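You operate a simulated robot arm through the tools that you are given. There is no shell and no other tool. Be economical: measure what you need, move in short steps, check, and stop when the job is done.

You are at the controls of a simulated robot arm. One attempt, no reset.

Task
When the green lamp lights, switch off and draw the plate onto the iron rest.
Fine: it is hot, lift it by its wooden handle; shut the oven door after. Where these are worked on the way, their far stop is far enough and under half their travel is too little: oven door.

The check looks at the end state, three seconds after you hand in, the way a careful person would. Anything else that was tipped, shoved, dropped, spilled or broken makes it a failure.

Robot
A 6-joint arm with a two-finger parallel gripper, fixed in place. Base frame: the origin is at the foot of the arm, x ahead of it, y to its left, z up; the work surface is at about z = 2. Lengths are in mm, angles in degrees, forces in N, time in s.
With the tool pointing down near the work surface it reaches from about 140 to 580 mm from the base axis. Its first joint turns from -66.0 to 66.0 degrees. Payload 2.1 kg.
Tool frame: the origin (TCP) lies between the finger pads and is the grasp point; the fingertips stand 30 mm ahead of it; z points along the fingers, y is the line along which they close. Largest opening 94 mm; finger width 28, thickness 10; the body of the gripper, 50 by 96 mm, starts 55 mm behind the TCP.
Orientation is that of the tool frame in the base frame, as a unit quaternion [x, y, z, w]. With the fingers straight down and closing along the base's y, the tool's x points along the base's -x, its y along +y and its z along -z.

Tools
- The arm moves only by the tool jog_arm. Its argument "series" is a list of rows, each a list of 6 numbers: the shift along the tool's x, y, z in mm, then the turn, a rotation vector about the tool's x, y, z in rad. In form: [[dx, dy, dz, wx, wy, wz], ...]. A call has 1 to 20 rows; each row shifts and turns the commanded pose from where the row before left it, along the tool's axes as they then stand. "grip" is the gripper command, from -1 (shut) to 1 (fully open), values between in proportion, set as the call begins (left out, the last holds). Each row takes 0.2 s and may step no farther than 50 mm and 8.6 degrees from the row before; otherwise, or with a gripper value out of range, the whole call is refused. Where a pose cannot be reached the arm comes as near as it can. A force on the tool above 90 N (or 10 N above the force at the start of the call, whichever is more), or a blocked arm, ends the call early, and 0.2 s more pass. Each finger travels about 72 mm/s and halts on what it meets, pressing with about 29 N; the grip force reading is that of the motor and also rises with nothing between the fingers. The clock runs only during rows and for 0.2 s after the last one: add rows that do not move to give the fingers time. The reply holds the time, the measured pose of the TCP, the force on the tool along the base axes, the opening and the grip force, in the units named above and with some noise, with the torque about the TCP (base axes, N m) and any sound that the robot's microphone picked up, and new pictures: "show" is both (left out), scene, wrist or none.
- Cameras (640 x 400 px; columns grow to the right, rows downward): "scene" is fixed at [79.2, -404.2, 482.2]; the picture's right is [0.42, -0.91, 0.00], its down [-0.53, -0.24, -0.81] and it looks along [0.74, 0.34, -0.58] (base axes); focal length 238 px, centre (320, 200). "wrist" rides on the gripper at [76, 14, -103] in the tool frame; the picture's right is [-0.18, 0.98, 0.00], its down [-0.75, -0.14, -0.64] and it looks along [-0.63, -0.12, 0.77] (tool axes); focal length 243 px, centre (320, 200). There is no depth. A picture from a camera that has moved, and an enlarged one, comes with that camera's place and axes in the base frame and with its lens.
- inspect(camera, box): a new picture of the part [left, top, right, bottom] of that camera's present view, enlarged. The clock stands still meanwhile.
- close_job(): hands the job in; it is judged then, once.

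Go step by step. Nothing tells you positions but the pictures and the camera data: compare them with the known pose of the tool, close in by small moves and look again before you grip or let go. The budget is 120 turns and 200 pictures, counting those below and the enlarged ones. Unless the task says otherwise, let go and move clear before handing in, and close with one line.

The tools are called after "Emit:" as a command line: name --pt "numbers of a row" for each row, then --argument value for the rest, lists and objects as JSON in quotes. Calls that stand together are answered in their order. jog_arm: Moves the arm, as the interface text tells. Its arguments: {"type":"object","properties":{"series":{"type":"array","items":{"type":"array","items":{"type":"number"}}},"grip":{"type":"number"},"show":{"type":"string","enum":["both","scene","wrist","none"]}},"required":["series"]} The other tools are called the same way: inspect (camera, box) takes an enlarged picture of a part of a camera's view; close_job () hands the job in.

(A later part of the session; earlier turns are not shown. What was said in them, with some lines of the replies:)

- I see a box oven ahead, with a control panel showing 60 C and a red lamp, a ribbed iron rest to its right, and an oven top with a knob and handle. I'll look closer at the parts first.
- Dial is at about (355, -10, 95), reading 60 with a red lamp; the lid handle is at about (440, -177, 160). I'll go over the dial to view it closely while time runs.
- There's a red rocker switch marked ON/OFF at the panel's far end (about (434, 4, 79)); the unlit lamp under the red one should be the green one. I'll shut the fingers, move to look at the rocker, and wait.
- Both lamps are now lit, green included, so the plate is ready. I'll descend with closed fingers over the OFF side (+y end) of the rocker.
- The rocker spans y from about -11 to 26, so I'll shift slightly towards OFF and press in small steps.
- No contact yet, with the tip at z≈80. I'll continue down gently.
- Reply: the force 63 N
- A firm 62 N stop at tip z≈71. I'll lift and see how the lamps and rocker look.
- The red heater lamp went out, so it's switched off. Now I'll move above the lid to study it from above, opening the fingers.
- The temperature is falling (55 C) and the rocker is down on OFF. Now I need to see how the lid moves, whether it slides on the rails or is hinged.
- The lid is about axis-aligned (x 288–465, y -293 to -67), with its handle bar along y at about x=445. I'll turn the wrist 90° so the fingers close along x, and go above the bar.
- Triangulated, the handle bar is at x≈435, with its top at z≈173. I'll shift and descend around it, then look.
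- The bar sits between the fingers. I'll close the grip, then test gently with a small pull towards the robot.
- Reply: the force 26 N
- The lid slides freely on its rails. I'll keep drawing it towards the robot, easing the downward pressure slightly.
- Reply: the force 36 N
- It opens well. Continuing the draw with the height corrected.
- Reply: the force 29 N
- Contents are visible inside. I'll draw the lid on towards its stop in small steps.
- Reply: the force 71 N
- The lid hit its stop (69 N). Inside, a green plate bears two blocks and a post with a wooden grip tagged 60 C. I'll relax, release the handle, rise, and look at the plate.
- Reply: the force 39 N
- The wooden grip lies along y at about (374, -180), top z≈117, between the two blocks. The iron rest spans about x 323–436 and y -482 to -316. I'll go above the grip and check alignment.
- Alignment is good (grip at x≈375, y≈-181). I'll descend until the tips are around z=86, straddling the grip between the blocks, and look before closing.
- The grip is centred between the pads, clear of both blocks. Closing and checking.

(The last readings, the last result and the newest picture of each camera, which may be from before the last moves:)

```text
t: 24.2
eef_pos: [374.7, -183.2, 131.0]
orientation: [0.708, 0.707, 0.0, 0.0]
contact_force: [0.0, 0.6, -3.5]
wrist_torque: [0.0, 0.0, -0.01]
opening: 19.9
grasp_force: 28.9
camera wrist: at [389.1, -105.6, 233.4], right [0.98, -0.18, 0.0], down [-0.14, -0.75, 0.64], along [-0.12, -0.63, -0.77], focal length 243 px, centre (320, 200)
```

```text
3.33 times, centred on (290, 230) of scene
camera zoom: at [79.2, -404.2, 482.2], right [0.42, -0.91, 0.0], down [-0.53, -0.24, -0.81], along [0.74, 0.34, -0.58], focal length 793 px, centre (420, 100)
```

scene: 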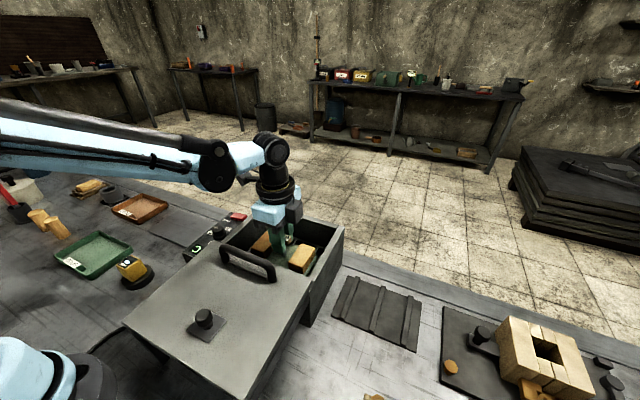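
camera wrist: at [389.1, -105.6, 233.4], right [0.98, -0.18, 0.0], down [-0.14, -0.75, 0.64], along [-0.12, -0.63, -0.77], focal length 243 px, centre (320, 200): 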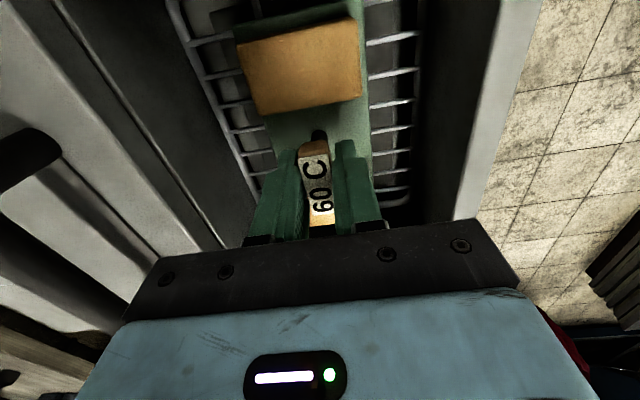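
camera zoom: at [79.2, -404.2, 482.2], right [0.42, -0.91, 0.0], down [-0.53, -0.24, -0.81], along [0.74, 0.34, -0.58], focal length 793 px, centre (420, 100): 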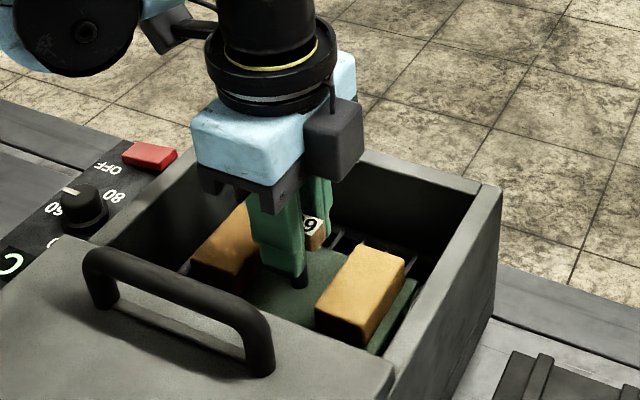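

The plate rises level with its blocks. I'll lift it well clear of the oven walls.

Emit:
jog_arm --pt "0 0 -8 0 0 0" --pt "0 0 -12 0 0 0" --pt "0 0 -12 0 0 0" --pt "0 0 -12 0 0 0" --pt "0 0 -12 0 0 0" --pt "0 0 -12 0 0 0" --pt "0 0 -12 0 0 0" --pt "0 0 -12 0 0 0" --pt "0 0 -8 0 0 0" --pt "0 0 -5 0 0 0"

Emit:
inspect --camera "scene" --box '[220, 120, 360, 290]'

```text
t: 26.4
eef_pos: [375.1, -181.4, 235.4]
orientation: [0.707, 0.707, 0.0, 0.0]
contact_force: [0.6, -0.2, 0.3]
wrist_torque: [-0.01, -0.01, 0.01]
opening: 0.0
grasp_force: 28.8
camera wrist: at [389.8, -105.7, 338.9], right [0.98, -0.18, 0.0], down [-0.14, -0.75, 0.64], along [-0.12, -0.63, -0.77], focal length 243 px, centre (320, 200)
```

scene: 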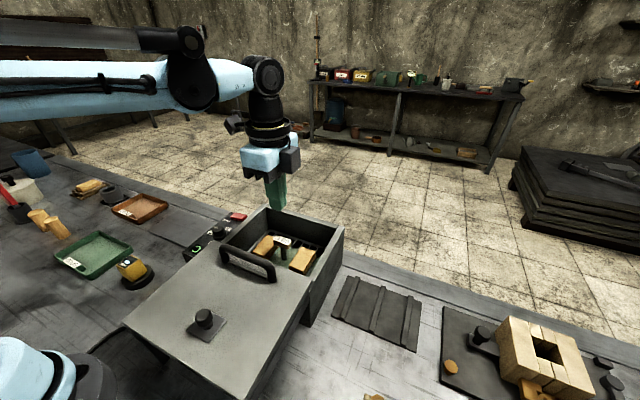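
wrist: 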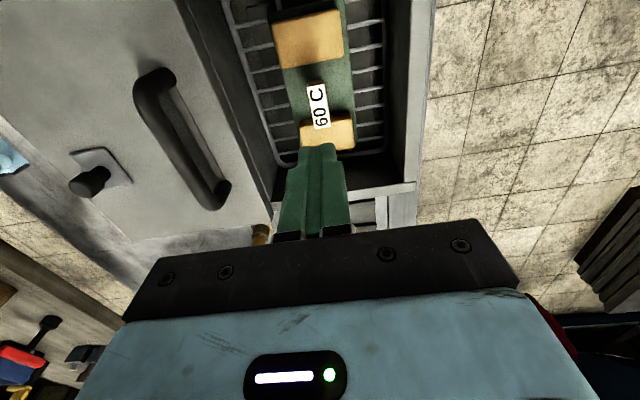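

```text
2.35 times, centred on (290, 205) of scene
camera zoom: at [79.2, -404.2, 482.2], right [0.42, -0.91, 0.0], down [-0.53, -0.24, -0.81], along [0.74, 0.34, -0.58], focal length 560 px, centre (391, 188)
```

zoom: 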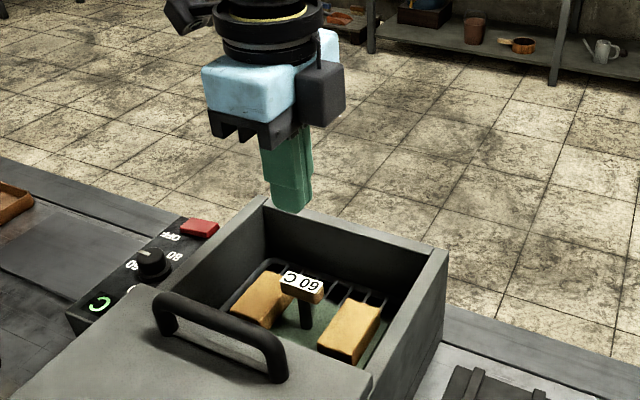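

The grip slipped off during the lift: the fingers are empty and the plate is back on the rack. I'll check closely that the plate and its blocks are undisturbed.

Emit:
inspect --camera "scene" --box '[240, 210, 340, 285]'

Emit:
inspect --camera "wrist" --box '[220, 0, 420, 160]'

```text
5.33 times, centred on (290, 248) of scene
camera zoom: at [79.2, -404.2, 482.2], right [0.42, -0.91, 0.0], down [-0.53, -0.24, -0.81], along [0.74, 0.34, -0.58], focal length 1269 px, centre (480, -53)
```

zoom: 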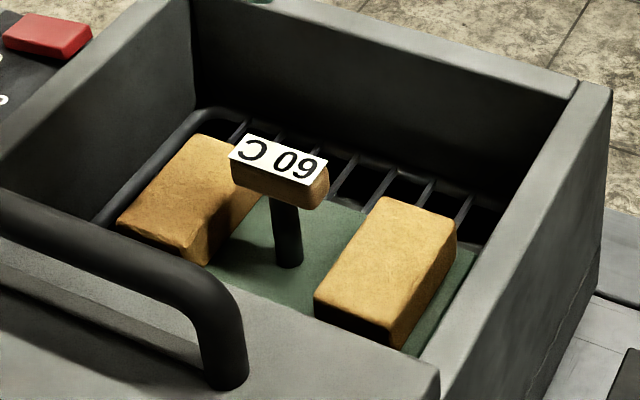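

```text
2.50 times, centred on (320, 80) of wrist
camera zoom: at [389.8, -105.7, 338.9], right [0.98, -0.18, 0.0], down [-0.14, -0.75, 0.64], along [-0.12, -0.63, -0.77], focal length 606 px, centre (320, 500)
```

zoom: 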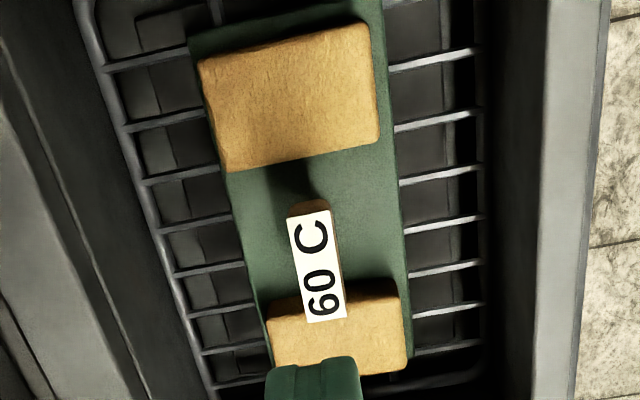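

Plate and blocks sit as before, and the grip has rounded edges, so I had only caught its upper part. I'll go in again about 12 mm deeper.

Emit:
jog_arm --pt "0 0 25 0 0 0" --pt "0 0 35 0 0 0" --pt "0 0 0 0 0 0" --grip 0.1 --show "none"

Emit:
jog_arm --pt "0 0 30 0 0 0" --pt "0 0 20 0 0 0" --pt "0 0 10 0 0 0" --pt "0 0 8 0 0 0" --pt "0 0 0 0 0 0" --show "both"

Emit:
inspect --camera "scene" --box '[240, 190, 340, 285]'

Emit:
inspect --camera "wrist" --box '[220, 60, 420, 240]'

```text
t: 27.2
eef_pos: [374.7, -183.5, 176.1]
orientation: [0.707, 0.708, 0.0, -0.001]
contact_force: [-0.1, 0.7, -0.3]
wrist_torque: [0.01, 0.02, 0.02]
opening: 51.9
grasp_force: 0.0
```

```text
t: 28.4
eef_pos: [375.0, -183.5, 107.5]
orientation: [0.708, 0.707, 0.0, 0.0]
contact_force: [0.5, 0.1, -0.5]
wrist_torque: [0.02, 0.03, -0.02]
opening: 51.8
grasp_force: 0.0
camera wrist: at [389.6, -105.9, 211.1], right [0.98, -0.18, 0.0], down [-0.14, -0.75, 0.64], along [-0.12, -0.63, -0.77], focal length 243 px, centre (320, 200)
```

scene: 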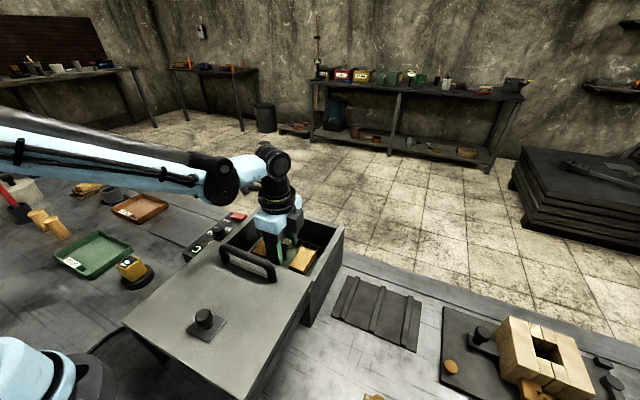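
wrist: 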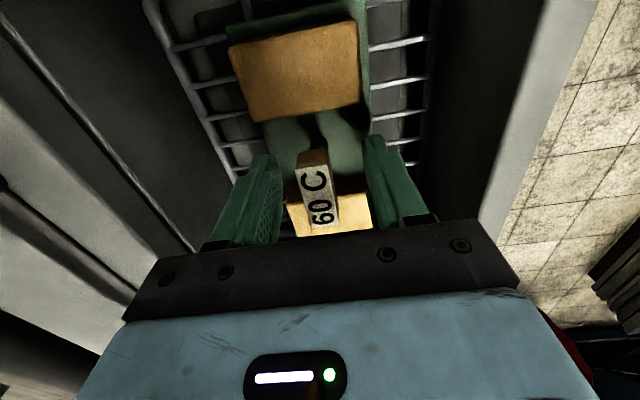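

```text
4.21 times, centred on (290, 238) of scene
camera zoom: at [79.2, -404.2, 482.2], right [0.42, -0.91, 0.0], down [-0.53, -0.24, -0.81], along [0.74, 0.34, -0.58], focal length 1002 px, centre (446, 42)
```

zoom: 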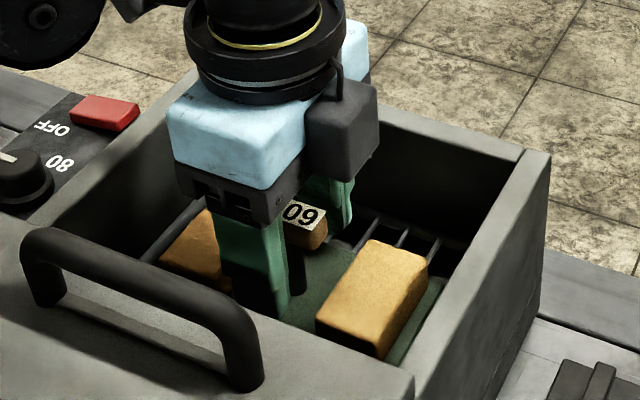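

```text
2.22 times, centred on (320, 150) of wrist
camera zoom: at [389.6, -105.9, 211.1], right [0.98, -0.18, 0.0], down [-0.14, -0.75, 0.64], along [-0.12, -0.63, -0.77], focal length 539 px, centre (320, 311)
```

zoom: 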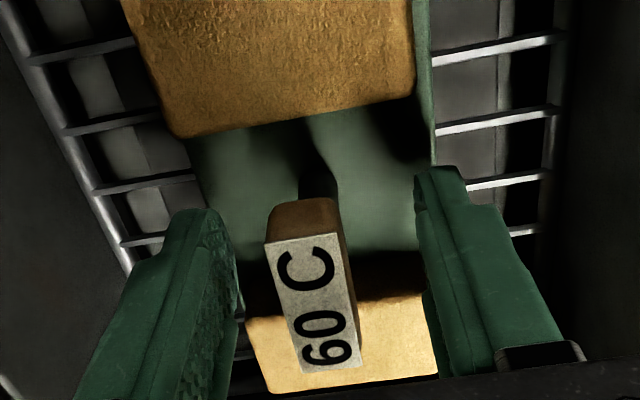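

The grip is now centred at pad height with the tips clear of the plate. Closing, then a slow short lift.

Emit:
jog_arm --pt "0 0 0 0 0 0" --pt "0 0 0 0 0 0" --pt "0 0 0 0 0 0" --pt "0 0 0 0 0 0" --grip -1 --show "none"

Emit:
jog_arm --pt "0 0 -2 0 0 0" --pt "0 0 -3 0 0 0" --pt "0 0 -3 0 0 0" --pt "0 0 -4 0 0 0" --pt "0 0 0 0 0 0"

Emit:
inspect --camera "wrist" --box '[220, 60, 420, 240]'

```text
t: 29.4
eef_pos: [375.5, -181.6, 107.7]
orientation: [0.707, 0.707, 0.0, 0.001]
contact_force: [-0.6, -0.1, -0.7]
wrist_torque: [0.01, 0.01, 0.01]
opening: 20.2
grasp_force: 28.9
```

```text
t: 30.6
eef_pos: [374.1, -181.5, 119.4]
orientation: [0.707, 0.707, 0.0, 0.0]
contact_force: [-0.6, 0.5, -3.1]
wrist_torque: [-0.03, -0.04, 0.02]
opening: 20.1
grasp_force: 28.5
camera wrist: at [389.7, -105.4, 222.8], right [0.98, -0.18, 0.0], down [-0.14, -0.75, 0.64], along [-0.12, -0.63, -0.77], focal length 243 px, centre (320, 200)
```

scene: 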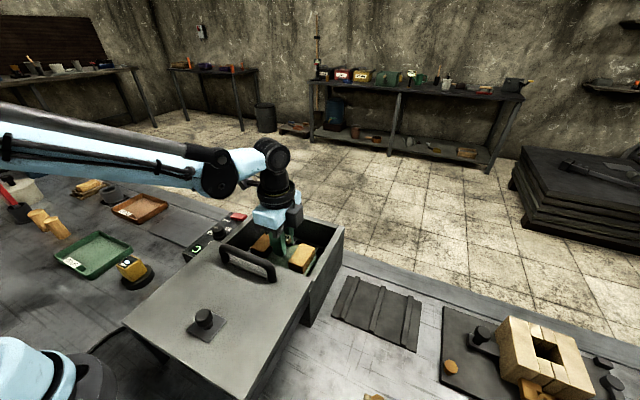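
wrist: 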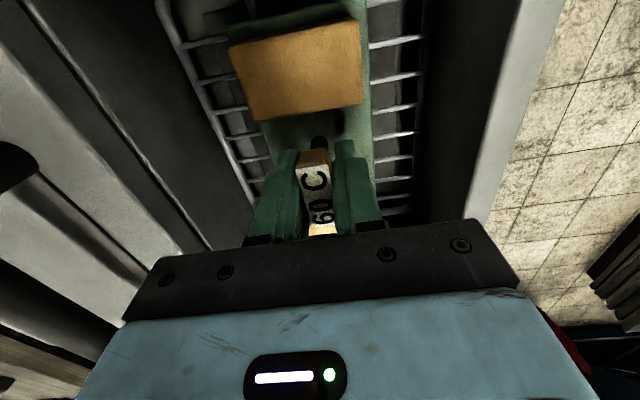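

```text
2.22 times, centred on (320, 150) of wrist
camera zoom: at [389.7, -105.4, 222.8], right [0.98, -0.18, 0.0], down [-0.14, -0.75, 0.64], along [-0.12, -0.63, -0.77], focal length 539 px, centre (320, 311)
```

zoom: 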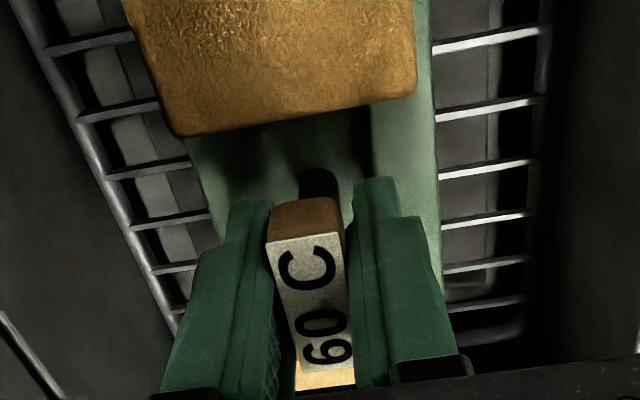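

Held firmly: label and plate keep the same place in the wrist view. Lifting on slowly.

Emit:
jog_arm --pt "0 0 -4 0 0 0" --pt "0 0 -5 0 0 0" --pt "0 0 -6 0 0 0" --pt "0 0 -6 0 0 0" --pt "0 0 -6 0 0 0" --pt "0 0 -6 0 0 0" --pt "0 0 -4 0 0 0" --pt "0 0 -3 0 0 0"

Emit:
inspect --camera "wrist" --box '[220, 60, 420, 240]'

```text
t: 32.4
eef_pos: [374.8, -181.5, 160.3]
orientation: [0.707, 0.707, 0.0, 0.001]
contact_force: [-0.4, 0.3, -3.5]
wrist_torque: [0.01, -0.05, 0.02]
opening: 20.1
grasp_force: 29.1
camera wrist: at [389.6, -104.7, 263.5], right [0.98, -0.18, 0.0], down [-0.14, -0.75, 0.64], along [-0.12, -0.63, -0.77], focal length 243 px, centre (320, 200)
```

scene: 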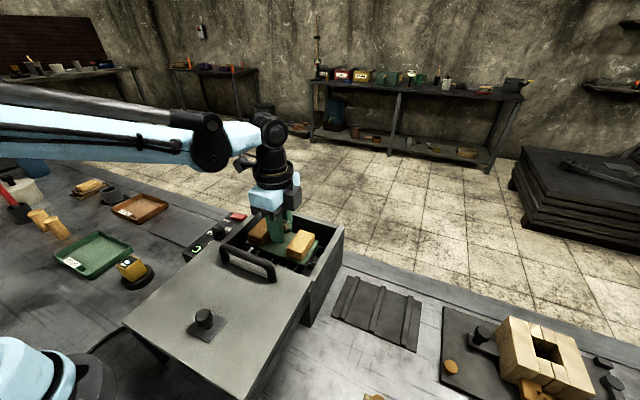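
wrist: 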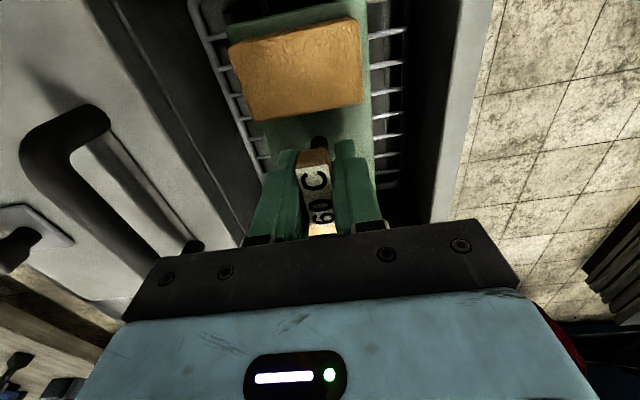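

```text
2.22 times, centred on (320, 150) of wrist
camera zoom: at [389.6, -104.7, 263.5], right [0.98, -0.18, 0.0], down [-0.14, -0.75, 0.64], along [-0.12, -0.63, -0.77], focal length 539 px, centre (320, 311)
```

zoom: 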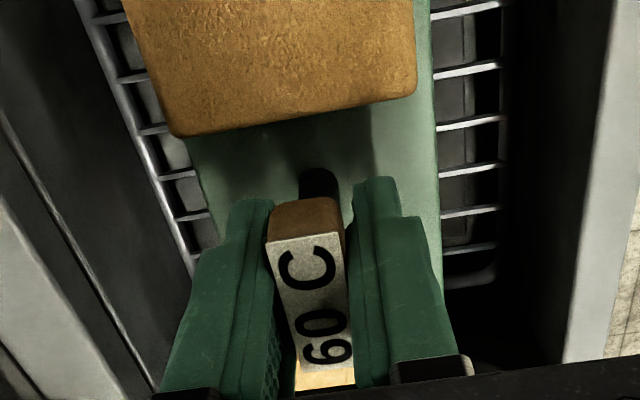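

No slip. Raising to clear the walls.

Emit:
jog_arm --pt "0 0 -4 0 0 0" --pt "0 0 -7 0 0 0" --pt "0 0 -7 0 0 0" --pt "0 0 -7 0 0 0" --pt "0 0 -7 0 0 0" --pt "0 0 -7 0 0 0" --pt "0 0 -7 0 0 0" --pt "0 0 -7 0 0 0" --pt "0 0 -7 0 0 0" --pt "0 0 -5 0 0 0" --pt "0 0 -3 0 0 0"

Emit:
inspect --camera "scene" --box '[220, 160, 440, 360]'

```text
t: 34.8
eef_pos: [373.2, -183.1, 228.0]
orientation: [0.707, 0.707, 0.0, 0.0]
contact_force: [-0.1, 0.4, -3.3]
wrist_torque: [-0.03, 0.05, -0.03]
opening: 19.9
grasp_force: 28.9
camera wrist: at [389.5, -105.5, 330.6], right [0.98, -0.18, 0.0], down [-0.14, -0.75, 0.64], along [-0.12, -0.63, -0.77], focal length 243 px, centre (320, 200)
```

scene: 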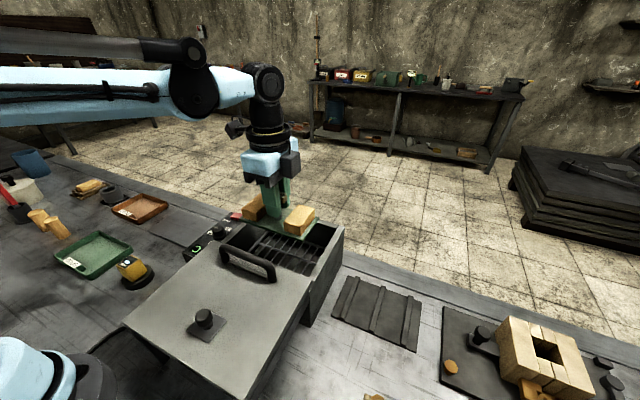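
wrist: 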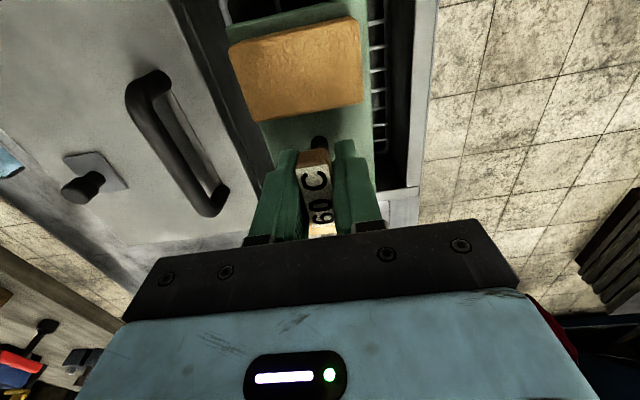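

```text
2.00 times, centred on (330, 260) of scene
camera zoom: at [79.2, -404.2, 482.2], right [0.42, -0.91, 0.0], down [-0.53, -0.24, -0.81], along [0.74, 0.34, -0.58], focal length 476 px, centre (300, 80)
```

zoom: 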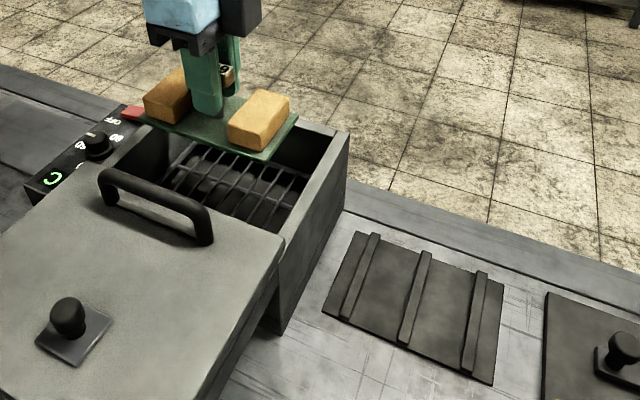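

The plate is held level and clear. The rest's centre is at about (379, -399), so I'll carry the plate across at this height in moderate steps.

Emit:
jog_arm --pt "-4 0 0 0 0 0" --pt "-8 1 0 0 0 0" --pt "-12 1 0 0 0 0" --pt "-14 1 0 0 0 0" --pt "-14 1 0 0 0 0" --pt "-14 1 0 0 0 0" --pt "-14 0 0 0 0 0" --pt "-14 0 0 0 0 0" --pt "-14 0 0 0 0 0" --pt "-14 0 0 0 0 0" --pt "-14 0 0 0 0 0" --pt "-14 0 0 0 0 0" --pt "-14 0 0 0 0 0" --pt "-14 0 0 0 0 0" --pt "-14 0 0 0 0 0" --pt "-12 0 0 0 0 0" --pt "-8 0 0 0 0 0" --pt "-4 0 0 0 0 0" --pt "0 0 0 0 0 0"

Emit:
inspect --camera "scene" --box '[300, 160, 460, 360]'

```text
t: 38.8
eef_pos: [380.5, -397.6, 226.3]
orientation: [0.707, 0.707, 0.0, 0.0]
contact_force: [0.1, -0.6, -2.2]
wrist_torque: [0.01, 0.01, 0.0]
opening: 19.8
grasp_force: 29.2
camera wrist: at [395.2, -321.4, 330.0], right [0.98, -0.18, 0.0], down [-0.14, -0.75, 0.64], along [-0.12, -0.63, -0.77], focal length 243 px, centre (320, 200)
```

scene: 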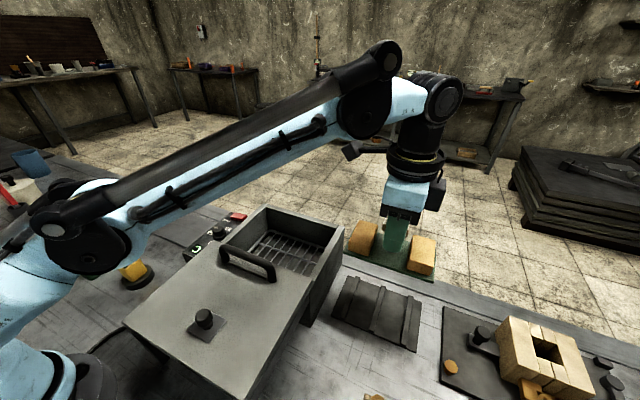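
wrist: 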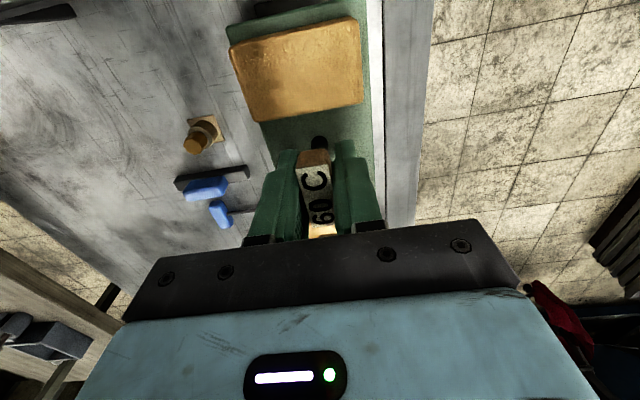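

```text
2.00 times, centred on (380, 260) of scene
camera zoom: at [79.2, -404.2, 482.2], right [0.42, -0.91, 0.0], down [-0.53, -0.24, -0.81], along [0.74, 0.34, -0.58], focal length 476 px, centre (200, 80)
```

zoom: 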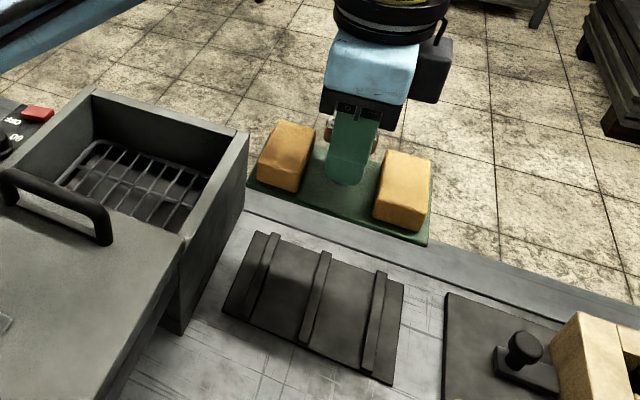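

The plate's centre is about (381, -395), nearly over the rest. A small shift of (-2, -3), then I'll lower to just above the ribs and look.

Emit:
jog_arm --pt "-1.5 -1 4 0 0 0" --pt "-1.5 -1 8 0 0 0" --pt "0 0 12 0 0 0" --pt "0 0 12 0 0 0" --pt "0 0 12 0 0 0" --pt "0 0 12 0 0 0" --pt "0 0 12 0 0 0" --pt "0 0 12 0 0 0" --pt "0 0 12 0 0 0" --pt "0 0 12 0 0 0" --pt "0 0 12 0 0 0" --pt "0 0 8 0 0 0" --pt "0 0 5 0 0 0" --pt "0 0 3 0 0 0" --pt "0 0 0 0 0 0"

Emit:
inspect --camera "scene" --box '[310, 220, 450, 360]'

```text
t: 42.0
eef_pos: [377.7, -401.3, 91.0]
orientation: [0.707, 0.707, 0.0, -0.001]
contact_force: [0.4, 0.3, -4.1]
wrist_torque: [-0.01, -0.01, 0.0]
opening: 19.9
grasp_force: 28.8
camera wrist: at [392.5, -324.6, 194.6], right [0.98, -0.18, 0.0], down [-0.14, -0.75, 0.64], along [-0.12, -0.63, -0.77], focal length 243 px, centre (320, 200)
```

scene: 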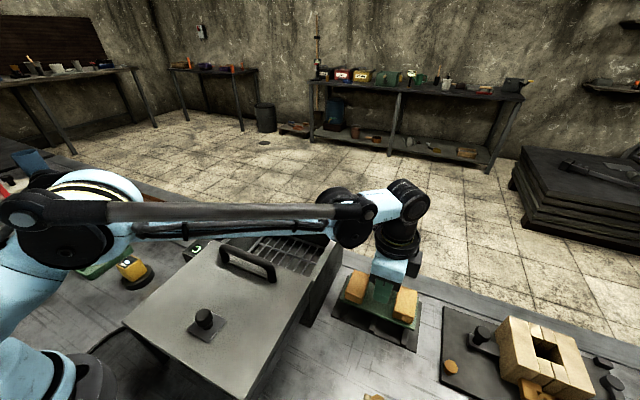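
wrist: 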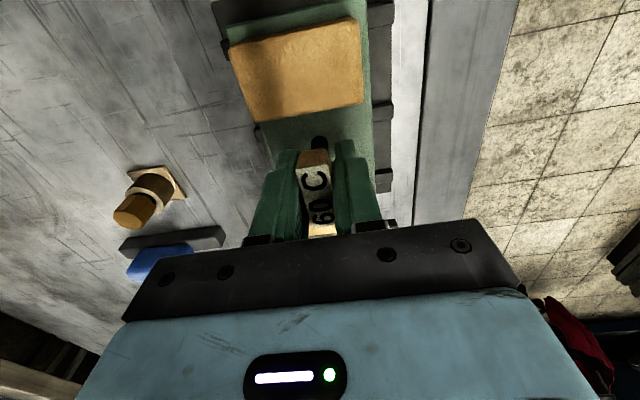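

```text
2.86 times, centred on (380, 290) of scene
camera zoom: at [79.2, -404.2, 482.2], right [0.42, -0.91, 0.0], down [-0.53, -0.24, -0.81], along [0.74, 0.34, -0.58], focal length 680 px, centre (149, -57)
```

zoom: 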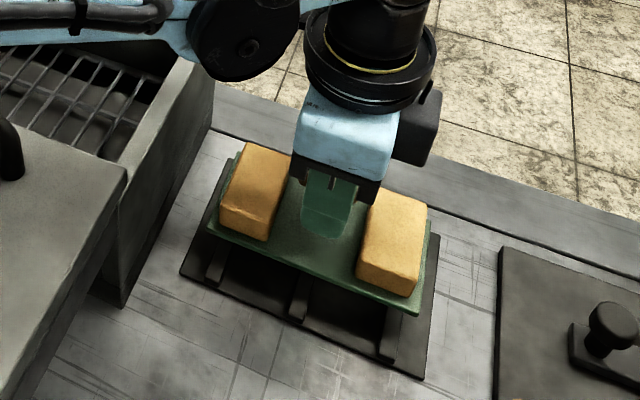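

The plate hovers just above the rest, centred on it. I'll lower in small steps until contact.

Emit:
jog_arm --pt "0 0 4 0 0 0" --pt "0 0 4 0 0 0" --pt "0 0 3 0 0 0" --pt "0 0 2 0 0 0" --pt "0 0 0 0 0 0" --show "scene"

Emit:
inspect --camera "scene" --box '[310, 220, 450, 360]'

```text
t: 43.2
eef_pos: [377.7, -400.5, 78.2]
orientation: [0.707, 0.707, 0.0, 0.0]
contact_force: [0.4, -0.5, -3.4]
wrist_torque: [0.0, -0.01, 0.02]
opening: 20.3
grasp_force: 29.1
```

scene: 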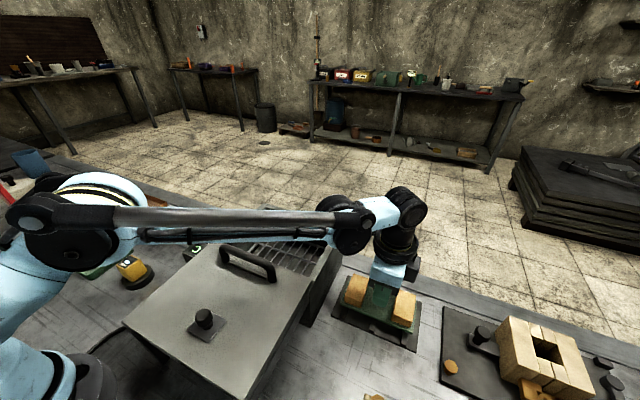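

```text
2.86 times, centred on (380, 290) of scene
camera zoom: at [79.2, -404.2, 482.2], right [0.42, -0.91, 0.0], down [-0.53, -0.24, -0.81], along [0.74, 0.34, -0.58], focal length 680 px, centre (149, -57)
```

zoom: 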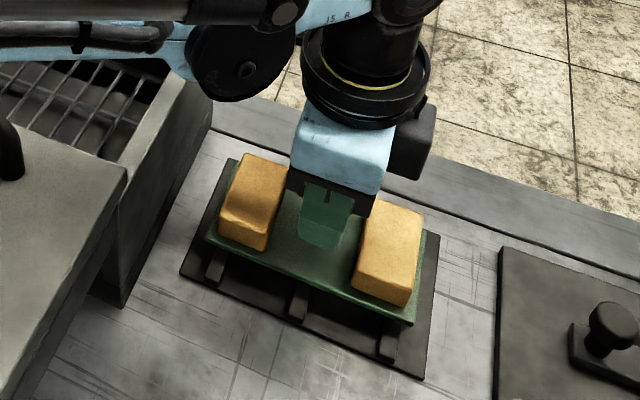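

Still hanging free (-3.4 N). Lowering further in 2 mm steps.

Emit:
jog_arm --pt "0 0 3 0 0 0" --pt "0 0 2 0 0 0" --pt "0 0 2 0 0 0" --pt "0 0 0 0 0 0" --show "none"

Emit:
inspect --camera "scene" --box '[310, 260, 430, 360]'

```text
t: 44.2
eef_pos: [377.6, -398.8, 71.2]
orientation: [0.707, 0.707, 0.0, 0.0]
contact_force: [0.3, -0.3, -3.0]
wrist_torque: [0.0, 0.05, -0.01]
opening: 19.9
grasp_force: 29.1
```

```text
4.00 times, centred on (370, 310) of scene
camera zoom: at [79.2, -404.2, 482.2], right [0.42, -0.91, 0.0], down [-0.53, -0.24, -0.81], along [0.74, 0.34, -0.58], focal length 952 px, centre (120, -240)
```

zoom: 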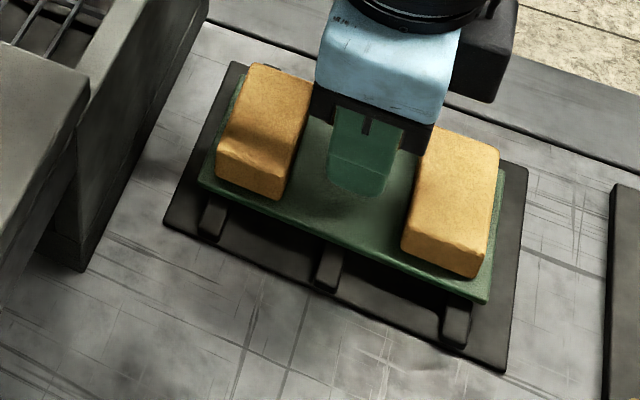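

A small gap remains under the plate. Continuing down gently, watching force.

Emit:
jog_arm --pt "0 0 2 0 0 0" --pt "0 0 1.5 0 0 0" --pt "0 0 1.5 0 0 0" --pt "0 0 0 0 0 0" --show "none"

Emit:
inspect --camera "scene" --box '[310, 260, 430, 360]'

```text
t: 45.2
eef_pos: [378.4, -400.3, 66.0]
orientation: [0.707, 0.707, -0.001, 0.0]
contact_force: [0.3, 1.1, -3.2]
wrist_torque: [-0.04, -0.02, -0.02]
opening: 20.0
grasp_force: 29.1
```

```text
4.00 times, centred on (370, 310) of scene
camera zoom: at [79.2, -404.2, 482.2], right [0.42, -0.91, 0.0], down [-0.53, -0.24, -0.81], along [0.74, 0.34, -0.58], focal length 952 px, centre (120, -240)
```

zoom: 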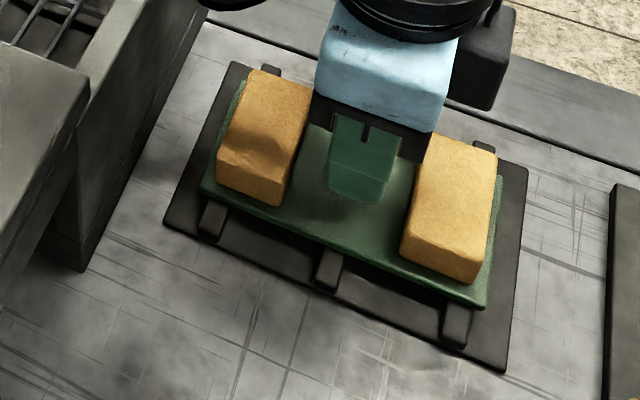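

Emit:
jog_arm --pt "0 0 1.5 0 0 0" --pt "0 0 1.5 0 0 0" --pt "0 0 0 0 0 0" --show "none"

Emit:
jog_arm --pt "0 0 1 0 0 0" --pt "0 0 1 0 0 0" --pt "0 0 0 0 0 0" --show "none"

Emit:
inspect --camera "scene" --box '[310, 260, 430, 360]'

```text
t: 46.0
eef_pos: [377.4, -401.2, 63.5]
orientation: [0.707, 0.707, 0.001, 0.0]
contact_force: [-0.2, -0.1, 23.8]
wrist_torque: [0.0, 0.02, -0.01]
opening: 20.2
grasp_force: 29.3
```

```text
t: 46.8
eef_pos: [377.6, -400.1, 61.2]
orientation: [0.707, 0.707, 0.0, 0.0]
contact_force: [4.2, -0.4, 22.3]
wrist_torque: [-0.08, 0.06, 0.02]
opening: 20.3
grasp_force: 29.1
```

```text
4.00 times, centred on (370, 310) of scene
camera zoom: at [79.1, -404.1, 482.3], right [0.42, -0.91, 0.0], down [-0.53, -0.24, -0.81], along [0.74, 0.34, -0.58], focal length 952 px, centre (120, -240)
```

zoom: 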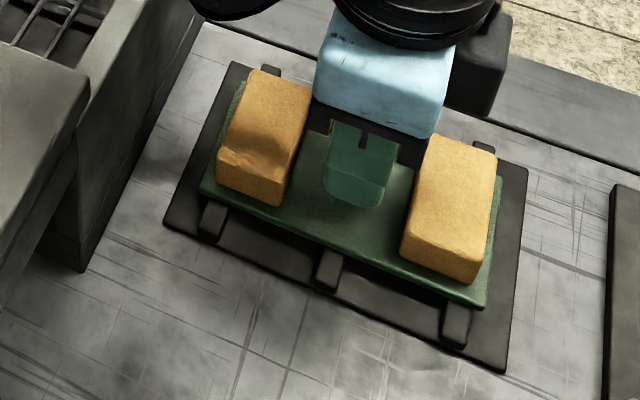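

The plate rests on the ribs (contact +23 N). I'll open moderately and rise straight up.

Emit:
jog_arm --pt "0 0 -1.5 0 0 0" --pt "0 0 0 0 0 0" --pt "0 0 0 0 0 0" --grip 0 --show "wrist"

Emit:
jog_arm --pt "0 0 -15 0 0 0" --pt "0 0 -30 0 0 0" --pt "0 0 -40 0 0 0" --pt "0 0 -45 0 0 0" --pt "0 0 -45 0 0 0" --show "both"

Emit:
inspect --camera "scene" --box '[310, 240, 450, 360]'

```text
t: 47.6
eef_pos: [376.4, -401.8, 61.5]
orientation: [0.707, 0.707, 0.0, 0.0]
contact_force: [-1.0, -0.6, -0.1]
wrist_torque: [-0.01, 0.02, 0.02]
opening: 46.9
grasp_force: 0.1
camera wrist: at [392.2, -324.2, 166.1], right [0.98, -0.18, 0.0], down [-0.14, -0.75, 0.64], along [-0.12, -0.63, -0.77], focal length 243 px, centre (320, 200)
```

wrist: 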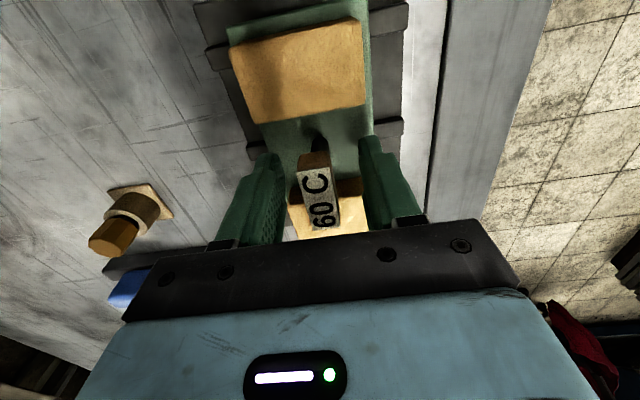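

```text
t: 48.8
eef_pos: [378.1, -399.7, 225.7]
orientation: [0.707, 0.707, 0.0, 0.0]
contact_force: [-0.6, -0.5, -0.7]
wrist_torque: [-0.01, -0.01, 0.01]
opening: 47.1
grasp_force: 0.1
out of reach, approached as far as the arm can: row 5
camera wrist: at [392.7, -323.9, 329.5], right [0.98, -0.18, 0.0], down [-0.14, -0.75, 0.64], along [-0.12, -0.63, -0.77], focal length 243 px, centre (320, 200)
```

scene: 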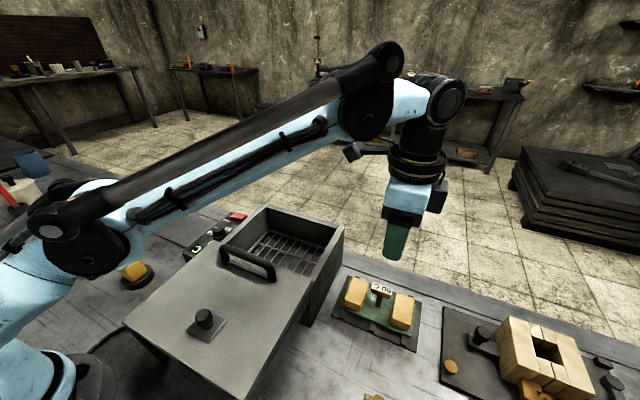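
wrist: 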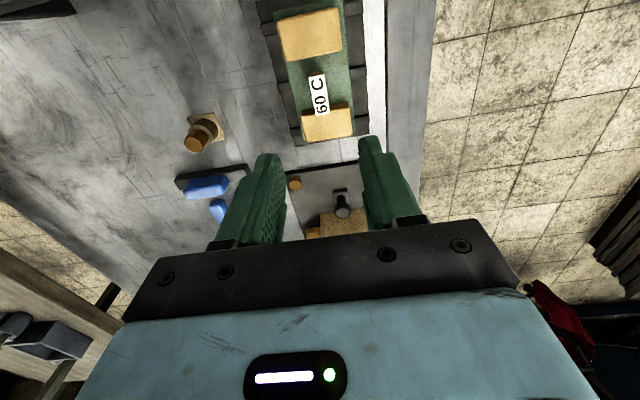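

```text
3.33 times, centred on (380, 300) of scene
camera zoom: at [79.2, -404.2, 482.2], right [0.42, -0.91, 0.0], down [-0.53, -0.24, -0.81], along [0.74, 0.34, -0.58], focal length 793 px, centre (120, -133)
```

zoom: 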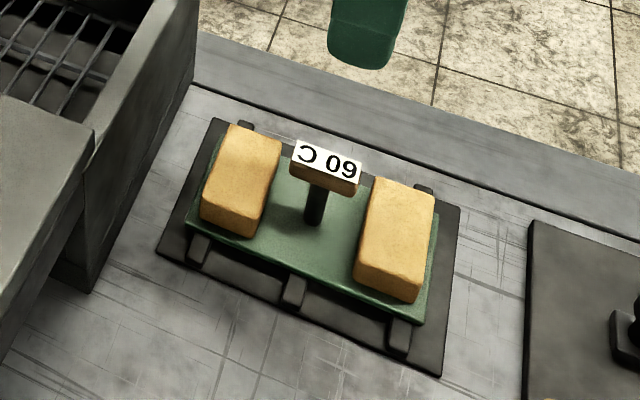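

The plate stands well on the rest with both blocks. Now back over the lid handle at about (270, -180) to shut the oven.

Emit:
jog_arm --pt "37 -10 0 0 0 0" --pt "37 -18 -5 0 0 0" --pt "37 -20 -8 0 0 0" --pt "37 -20 -8 0 0 0" --pt "37 -20 -8 0 0 0" --pt "35 -20 0 0 0 0" --grip 0

```text
t: 50.2
eef_pos: [267.6, -179.9, 255.6]
orientation: [0.707, 0.707, -0.001, 0.001]
contact_force: [0.8, -0.8, -0.7]
wrist_torque: [-0.02, 0.04, 0.0]
opening: 47.1
grasp_force: 0.1
camera wrist: at [282.3, -104.6, 359.2], right [0.98, -0.18, 0.0], down [-0.14, -0.75, 0.64], along [-0.12, -0.63, -0.77], focal length 243 px, centre (320, 200)
```

scene: 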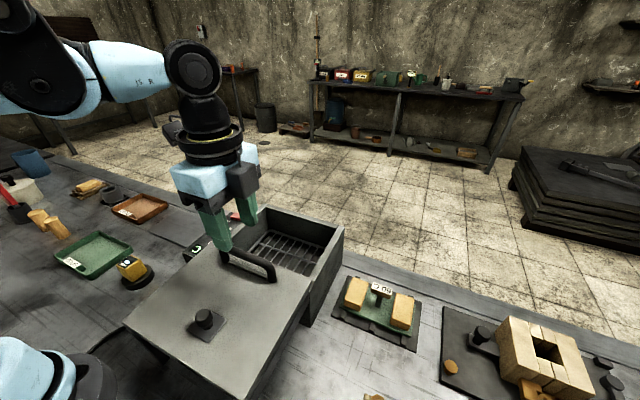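
wrist: 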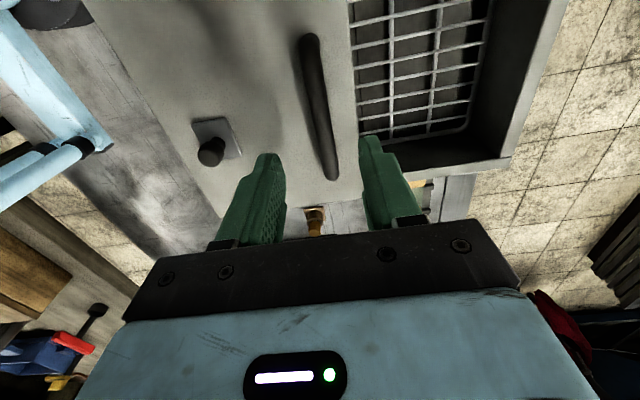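

The bar is at x≈270 and inside the finger span. Descending around it and gripping.

Emit:
jog_arm --pt "0 2 30 0 0 0" --pt "0 0 30 0 0 0" --pt "0 0 15 0 0 0" --pt "0 0 5 0 0 0" --pt "0 0 0 0 0 0" --show "wrist"

```text
t: 51.4
eef_pos: [269.8, -180.6, 174.9]
orientation: [0.707, 0.707, 0.0, 0.001]
contact_force: [0.0, 0.1, 0.2]
wrist_torque: [0.03, -0.01, 0.01]
opening: 47.0
grasp_force: 0.1
camera wrist: at [285.2, -104.7, 279.4], right [0.98, -0.18, 0.0], down [-0.14, -0.75, 0.64], along [-0.12, -0.63, -0.77], focal length 243 px, centre (320, 200)
```

wrist: 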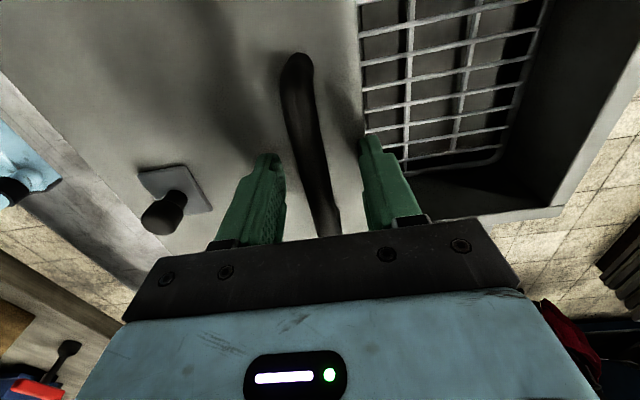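

Gripping the bar and pushing the lid shut (+x).

Emit:
jog_arm --pt "0 0 0 0 0 0" --pt "0 0 0 0 0 0" --pt "0 0 0 0 0 0" --grip -1 --show "none"

Emit:
jog_arm --pt "0 5 0 0 0 0" --pt "0 9 0 0 0 0" --pt "0 12 0 0 0 0" --pt "0 12 0 0 0 0" --pt "0 12 0 0 0 0" --pt "0 12 0 0 0 0" --show "scene"

```text
t: 52.2
eef_pos: [271.0, -181.0, 176.5]
orientation: [0.707, 0.707, 0.0, 0.001]
contact_force: [-0.4, 0.0, -4.2]
wrist_torque: [0.05, 0.0, -0.02]
opening: 18.1
grasp_force: 45.1
```

```text
t: 53.6
eef_pos: [334.2, -181.4, 174.8]
orientation: [0.707, 0.707, -0.001, -0.001]
contact_force: [-0.3, 4.1, 15.4]
wrist_torque: [-0.42, 0.01, 0.05]
opening: 18.1
grasp_force: 45.0
```

scene: 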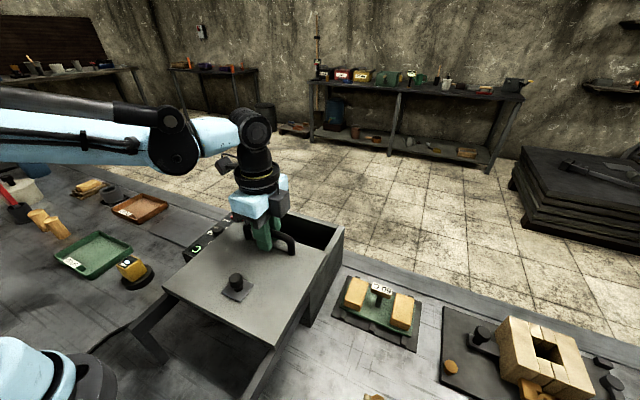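

Emit:
jog_arm --pt "0 12 -0.3 0 0 0" --pt "0 12 0 0 0 0" --pt "0 12 0 0 0 0" --pt "0 12 0 0 0 0" --pt "0 12 0 0 0 0" --pt "0 12 0 0 0 0" --pt "0 10 0 0 0 0" --pt "0 6 0 0 0 0" --show "none"

Emit:
jog_arm --pt "0 4 0 0 0 0" --pt "0 4 0 0 0 0" --pt "0 3 0 0 0 0" --pt "0 3 0 0 0 0" --pt "0 3 0 0 0 0" --pt "0 2 0 0 0 0" --show "scene"

```text
t: 55.4
eef_pos: [421.8, -180.8, 175.4]
orientation: [0.708, 0.706, -0.001, 0.001]
contact_force: [-0.6, -11.8, -15.9]
wrist_torque: [1.13, -0.02, 0.05]
opening: 18.3
grasp_force: 44.8
```

```text
t: 56.8
eef_pos: [435.1, -182.3, 176.9]
orientation: [0.708, 0.707, -0.007, -0.009]
contact_force: [-67.3, 4.9, -6.2]
wrist_torque: [-0.7, -0.23, 0.06]
opening: 18.2
grasp_force: 45.0
```

scene: 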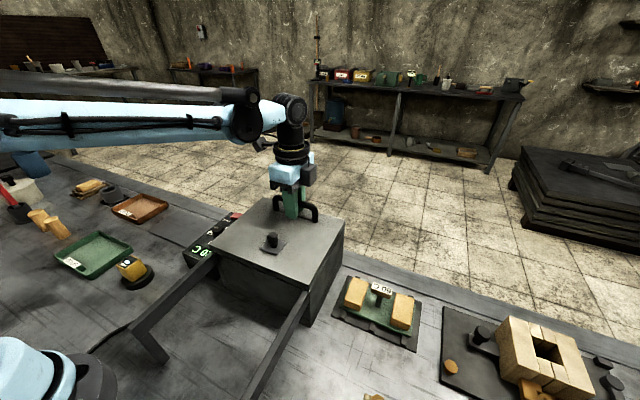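

The lid has hit its closed stop (67 N) at x≈435. I'll relax the pressure, release, rise clear and check everything.

Emit:
jog_arm --pt "0 -4 0 0 0 0" --pt "0 0 0 0 0 0" --show "none"

Emit:
jog_arm --pt "0 0 0 0 0 0" --pt "0 0 0 0 0 0" --pt "0 0 -20 0 0 0" --pt "0 0 -35 0 0 0" --pt "0 -20 -40 0 0 0" --pt "0 -45 -20 0 0 0" --grip 0.2

Emit:
inspect --camera "scene" --box '[180, 180, 440, 360]'

```text
t: 57.4
eef_pos: [434.6, -181.3, 176.3]
orientation: [0.707, 0.707, -0.004, -0.004]
contact_force: [-37.1, -9.5, 9.3]
wrist_torque: [1.19, 0.01, 0.02]
opening: 18.3
grasp_force: 44.9
```

```text
t: 58.8
eef_pos: [371.2, -178.8, 291.7]
orientation: [0.707, 0.707, 0.0, 0.0]
contact_force: [0.5, 0.0, -0.6]
wrist_torque: [0.01, -0.01, 0.03]
opening: 56.4
grasp_force: 0.1
camera wrist: at [386.5, -103.9, 395.2], right [0.98, -0.18, 0.0], down [-0.14, -0.75, 0.64], along [-0.12, -0.63, -0.77], focal length 243 px, centre (320, 200)
```

scene: 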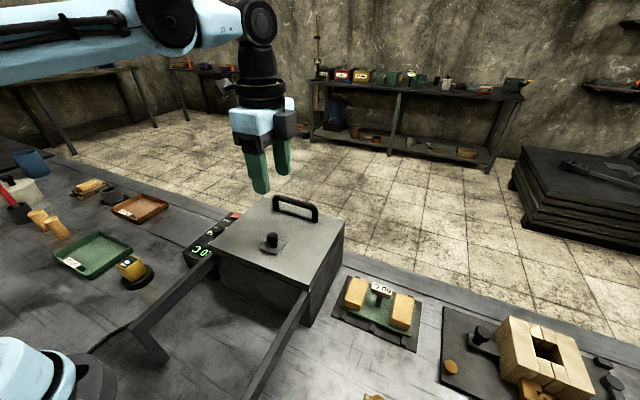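
wrist: 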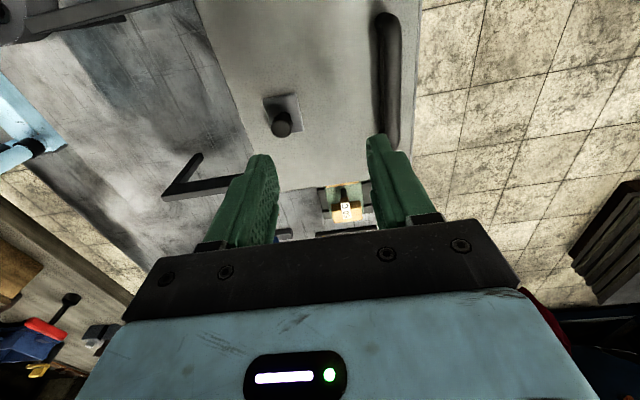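

```text
2.22 times, centred on (310, 270) of scene
camera zoom: at [79.3, -404.2, 482.2], right [0.42, -0.91, 0.0], down [-0.53, -0.24, -0.81], along [0.74, 0.34, -0.58], focal length 529 px, centre (342, 44)
```

zoom: 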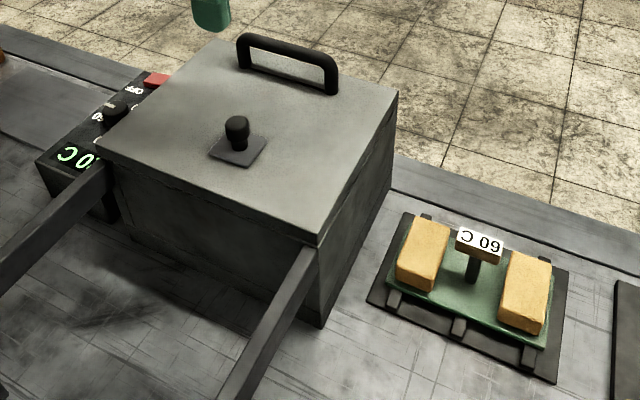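

The lid is shut, the rocker is on OFF, and the plate with both blocks stands on the iron rest. The arm is clear, so I'm handing in.

Emit:
close_job

```text
The job is handed in.
```

The oven was switched off once the green lamp lit, the plate was lifted by its wooden handle onto the iron rest, and the oven door is shut. On the first lift the handle slipped and the plate dropped back onto the oven rack, with the plate and blocks undisturbed, before the second lift held.
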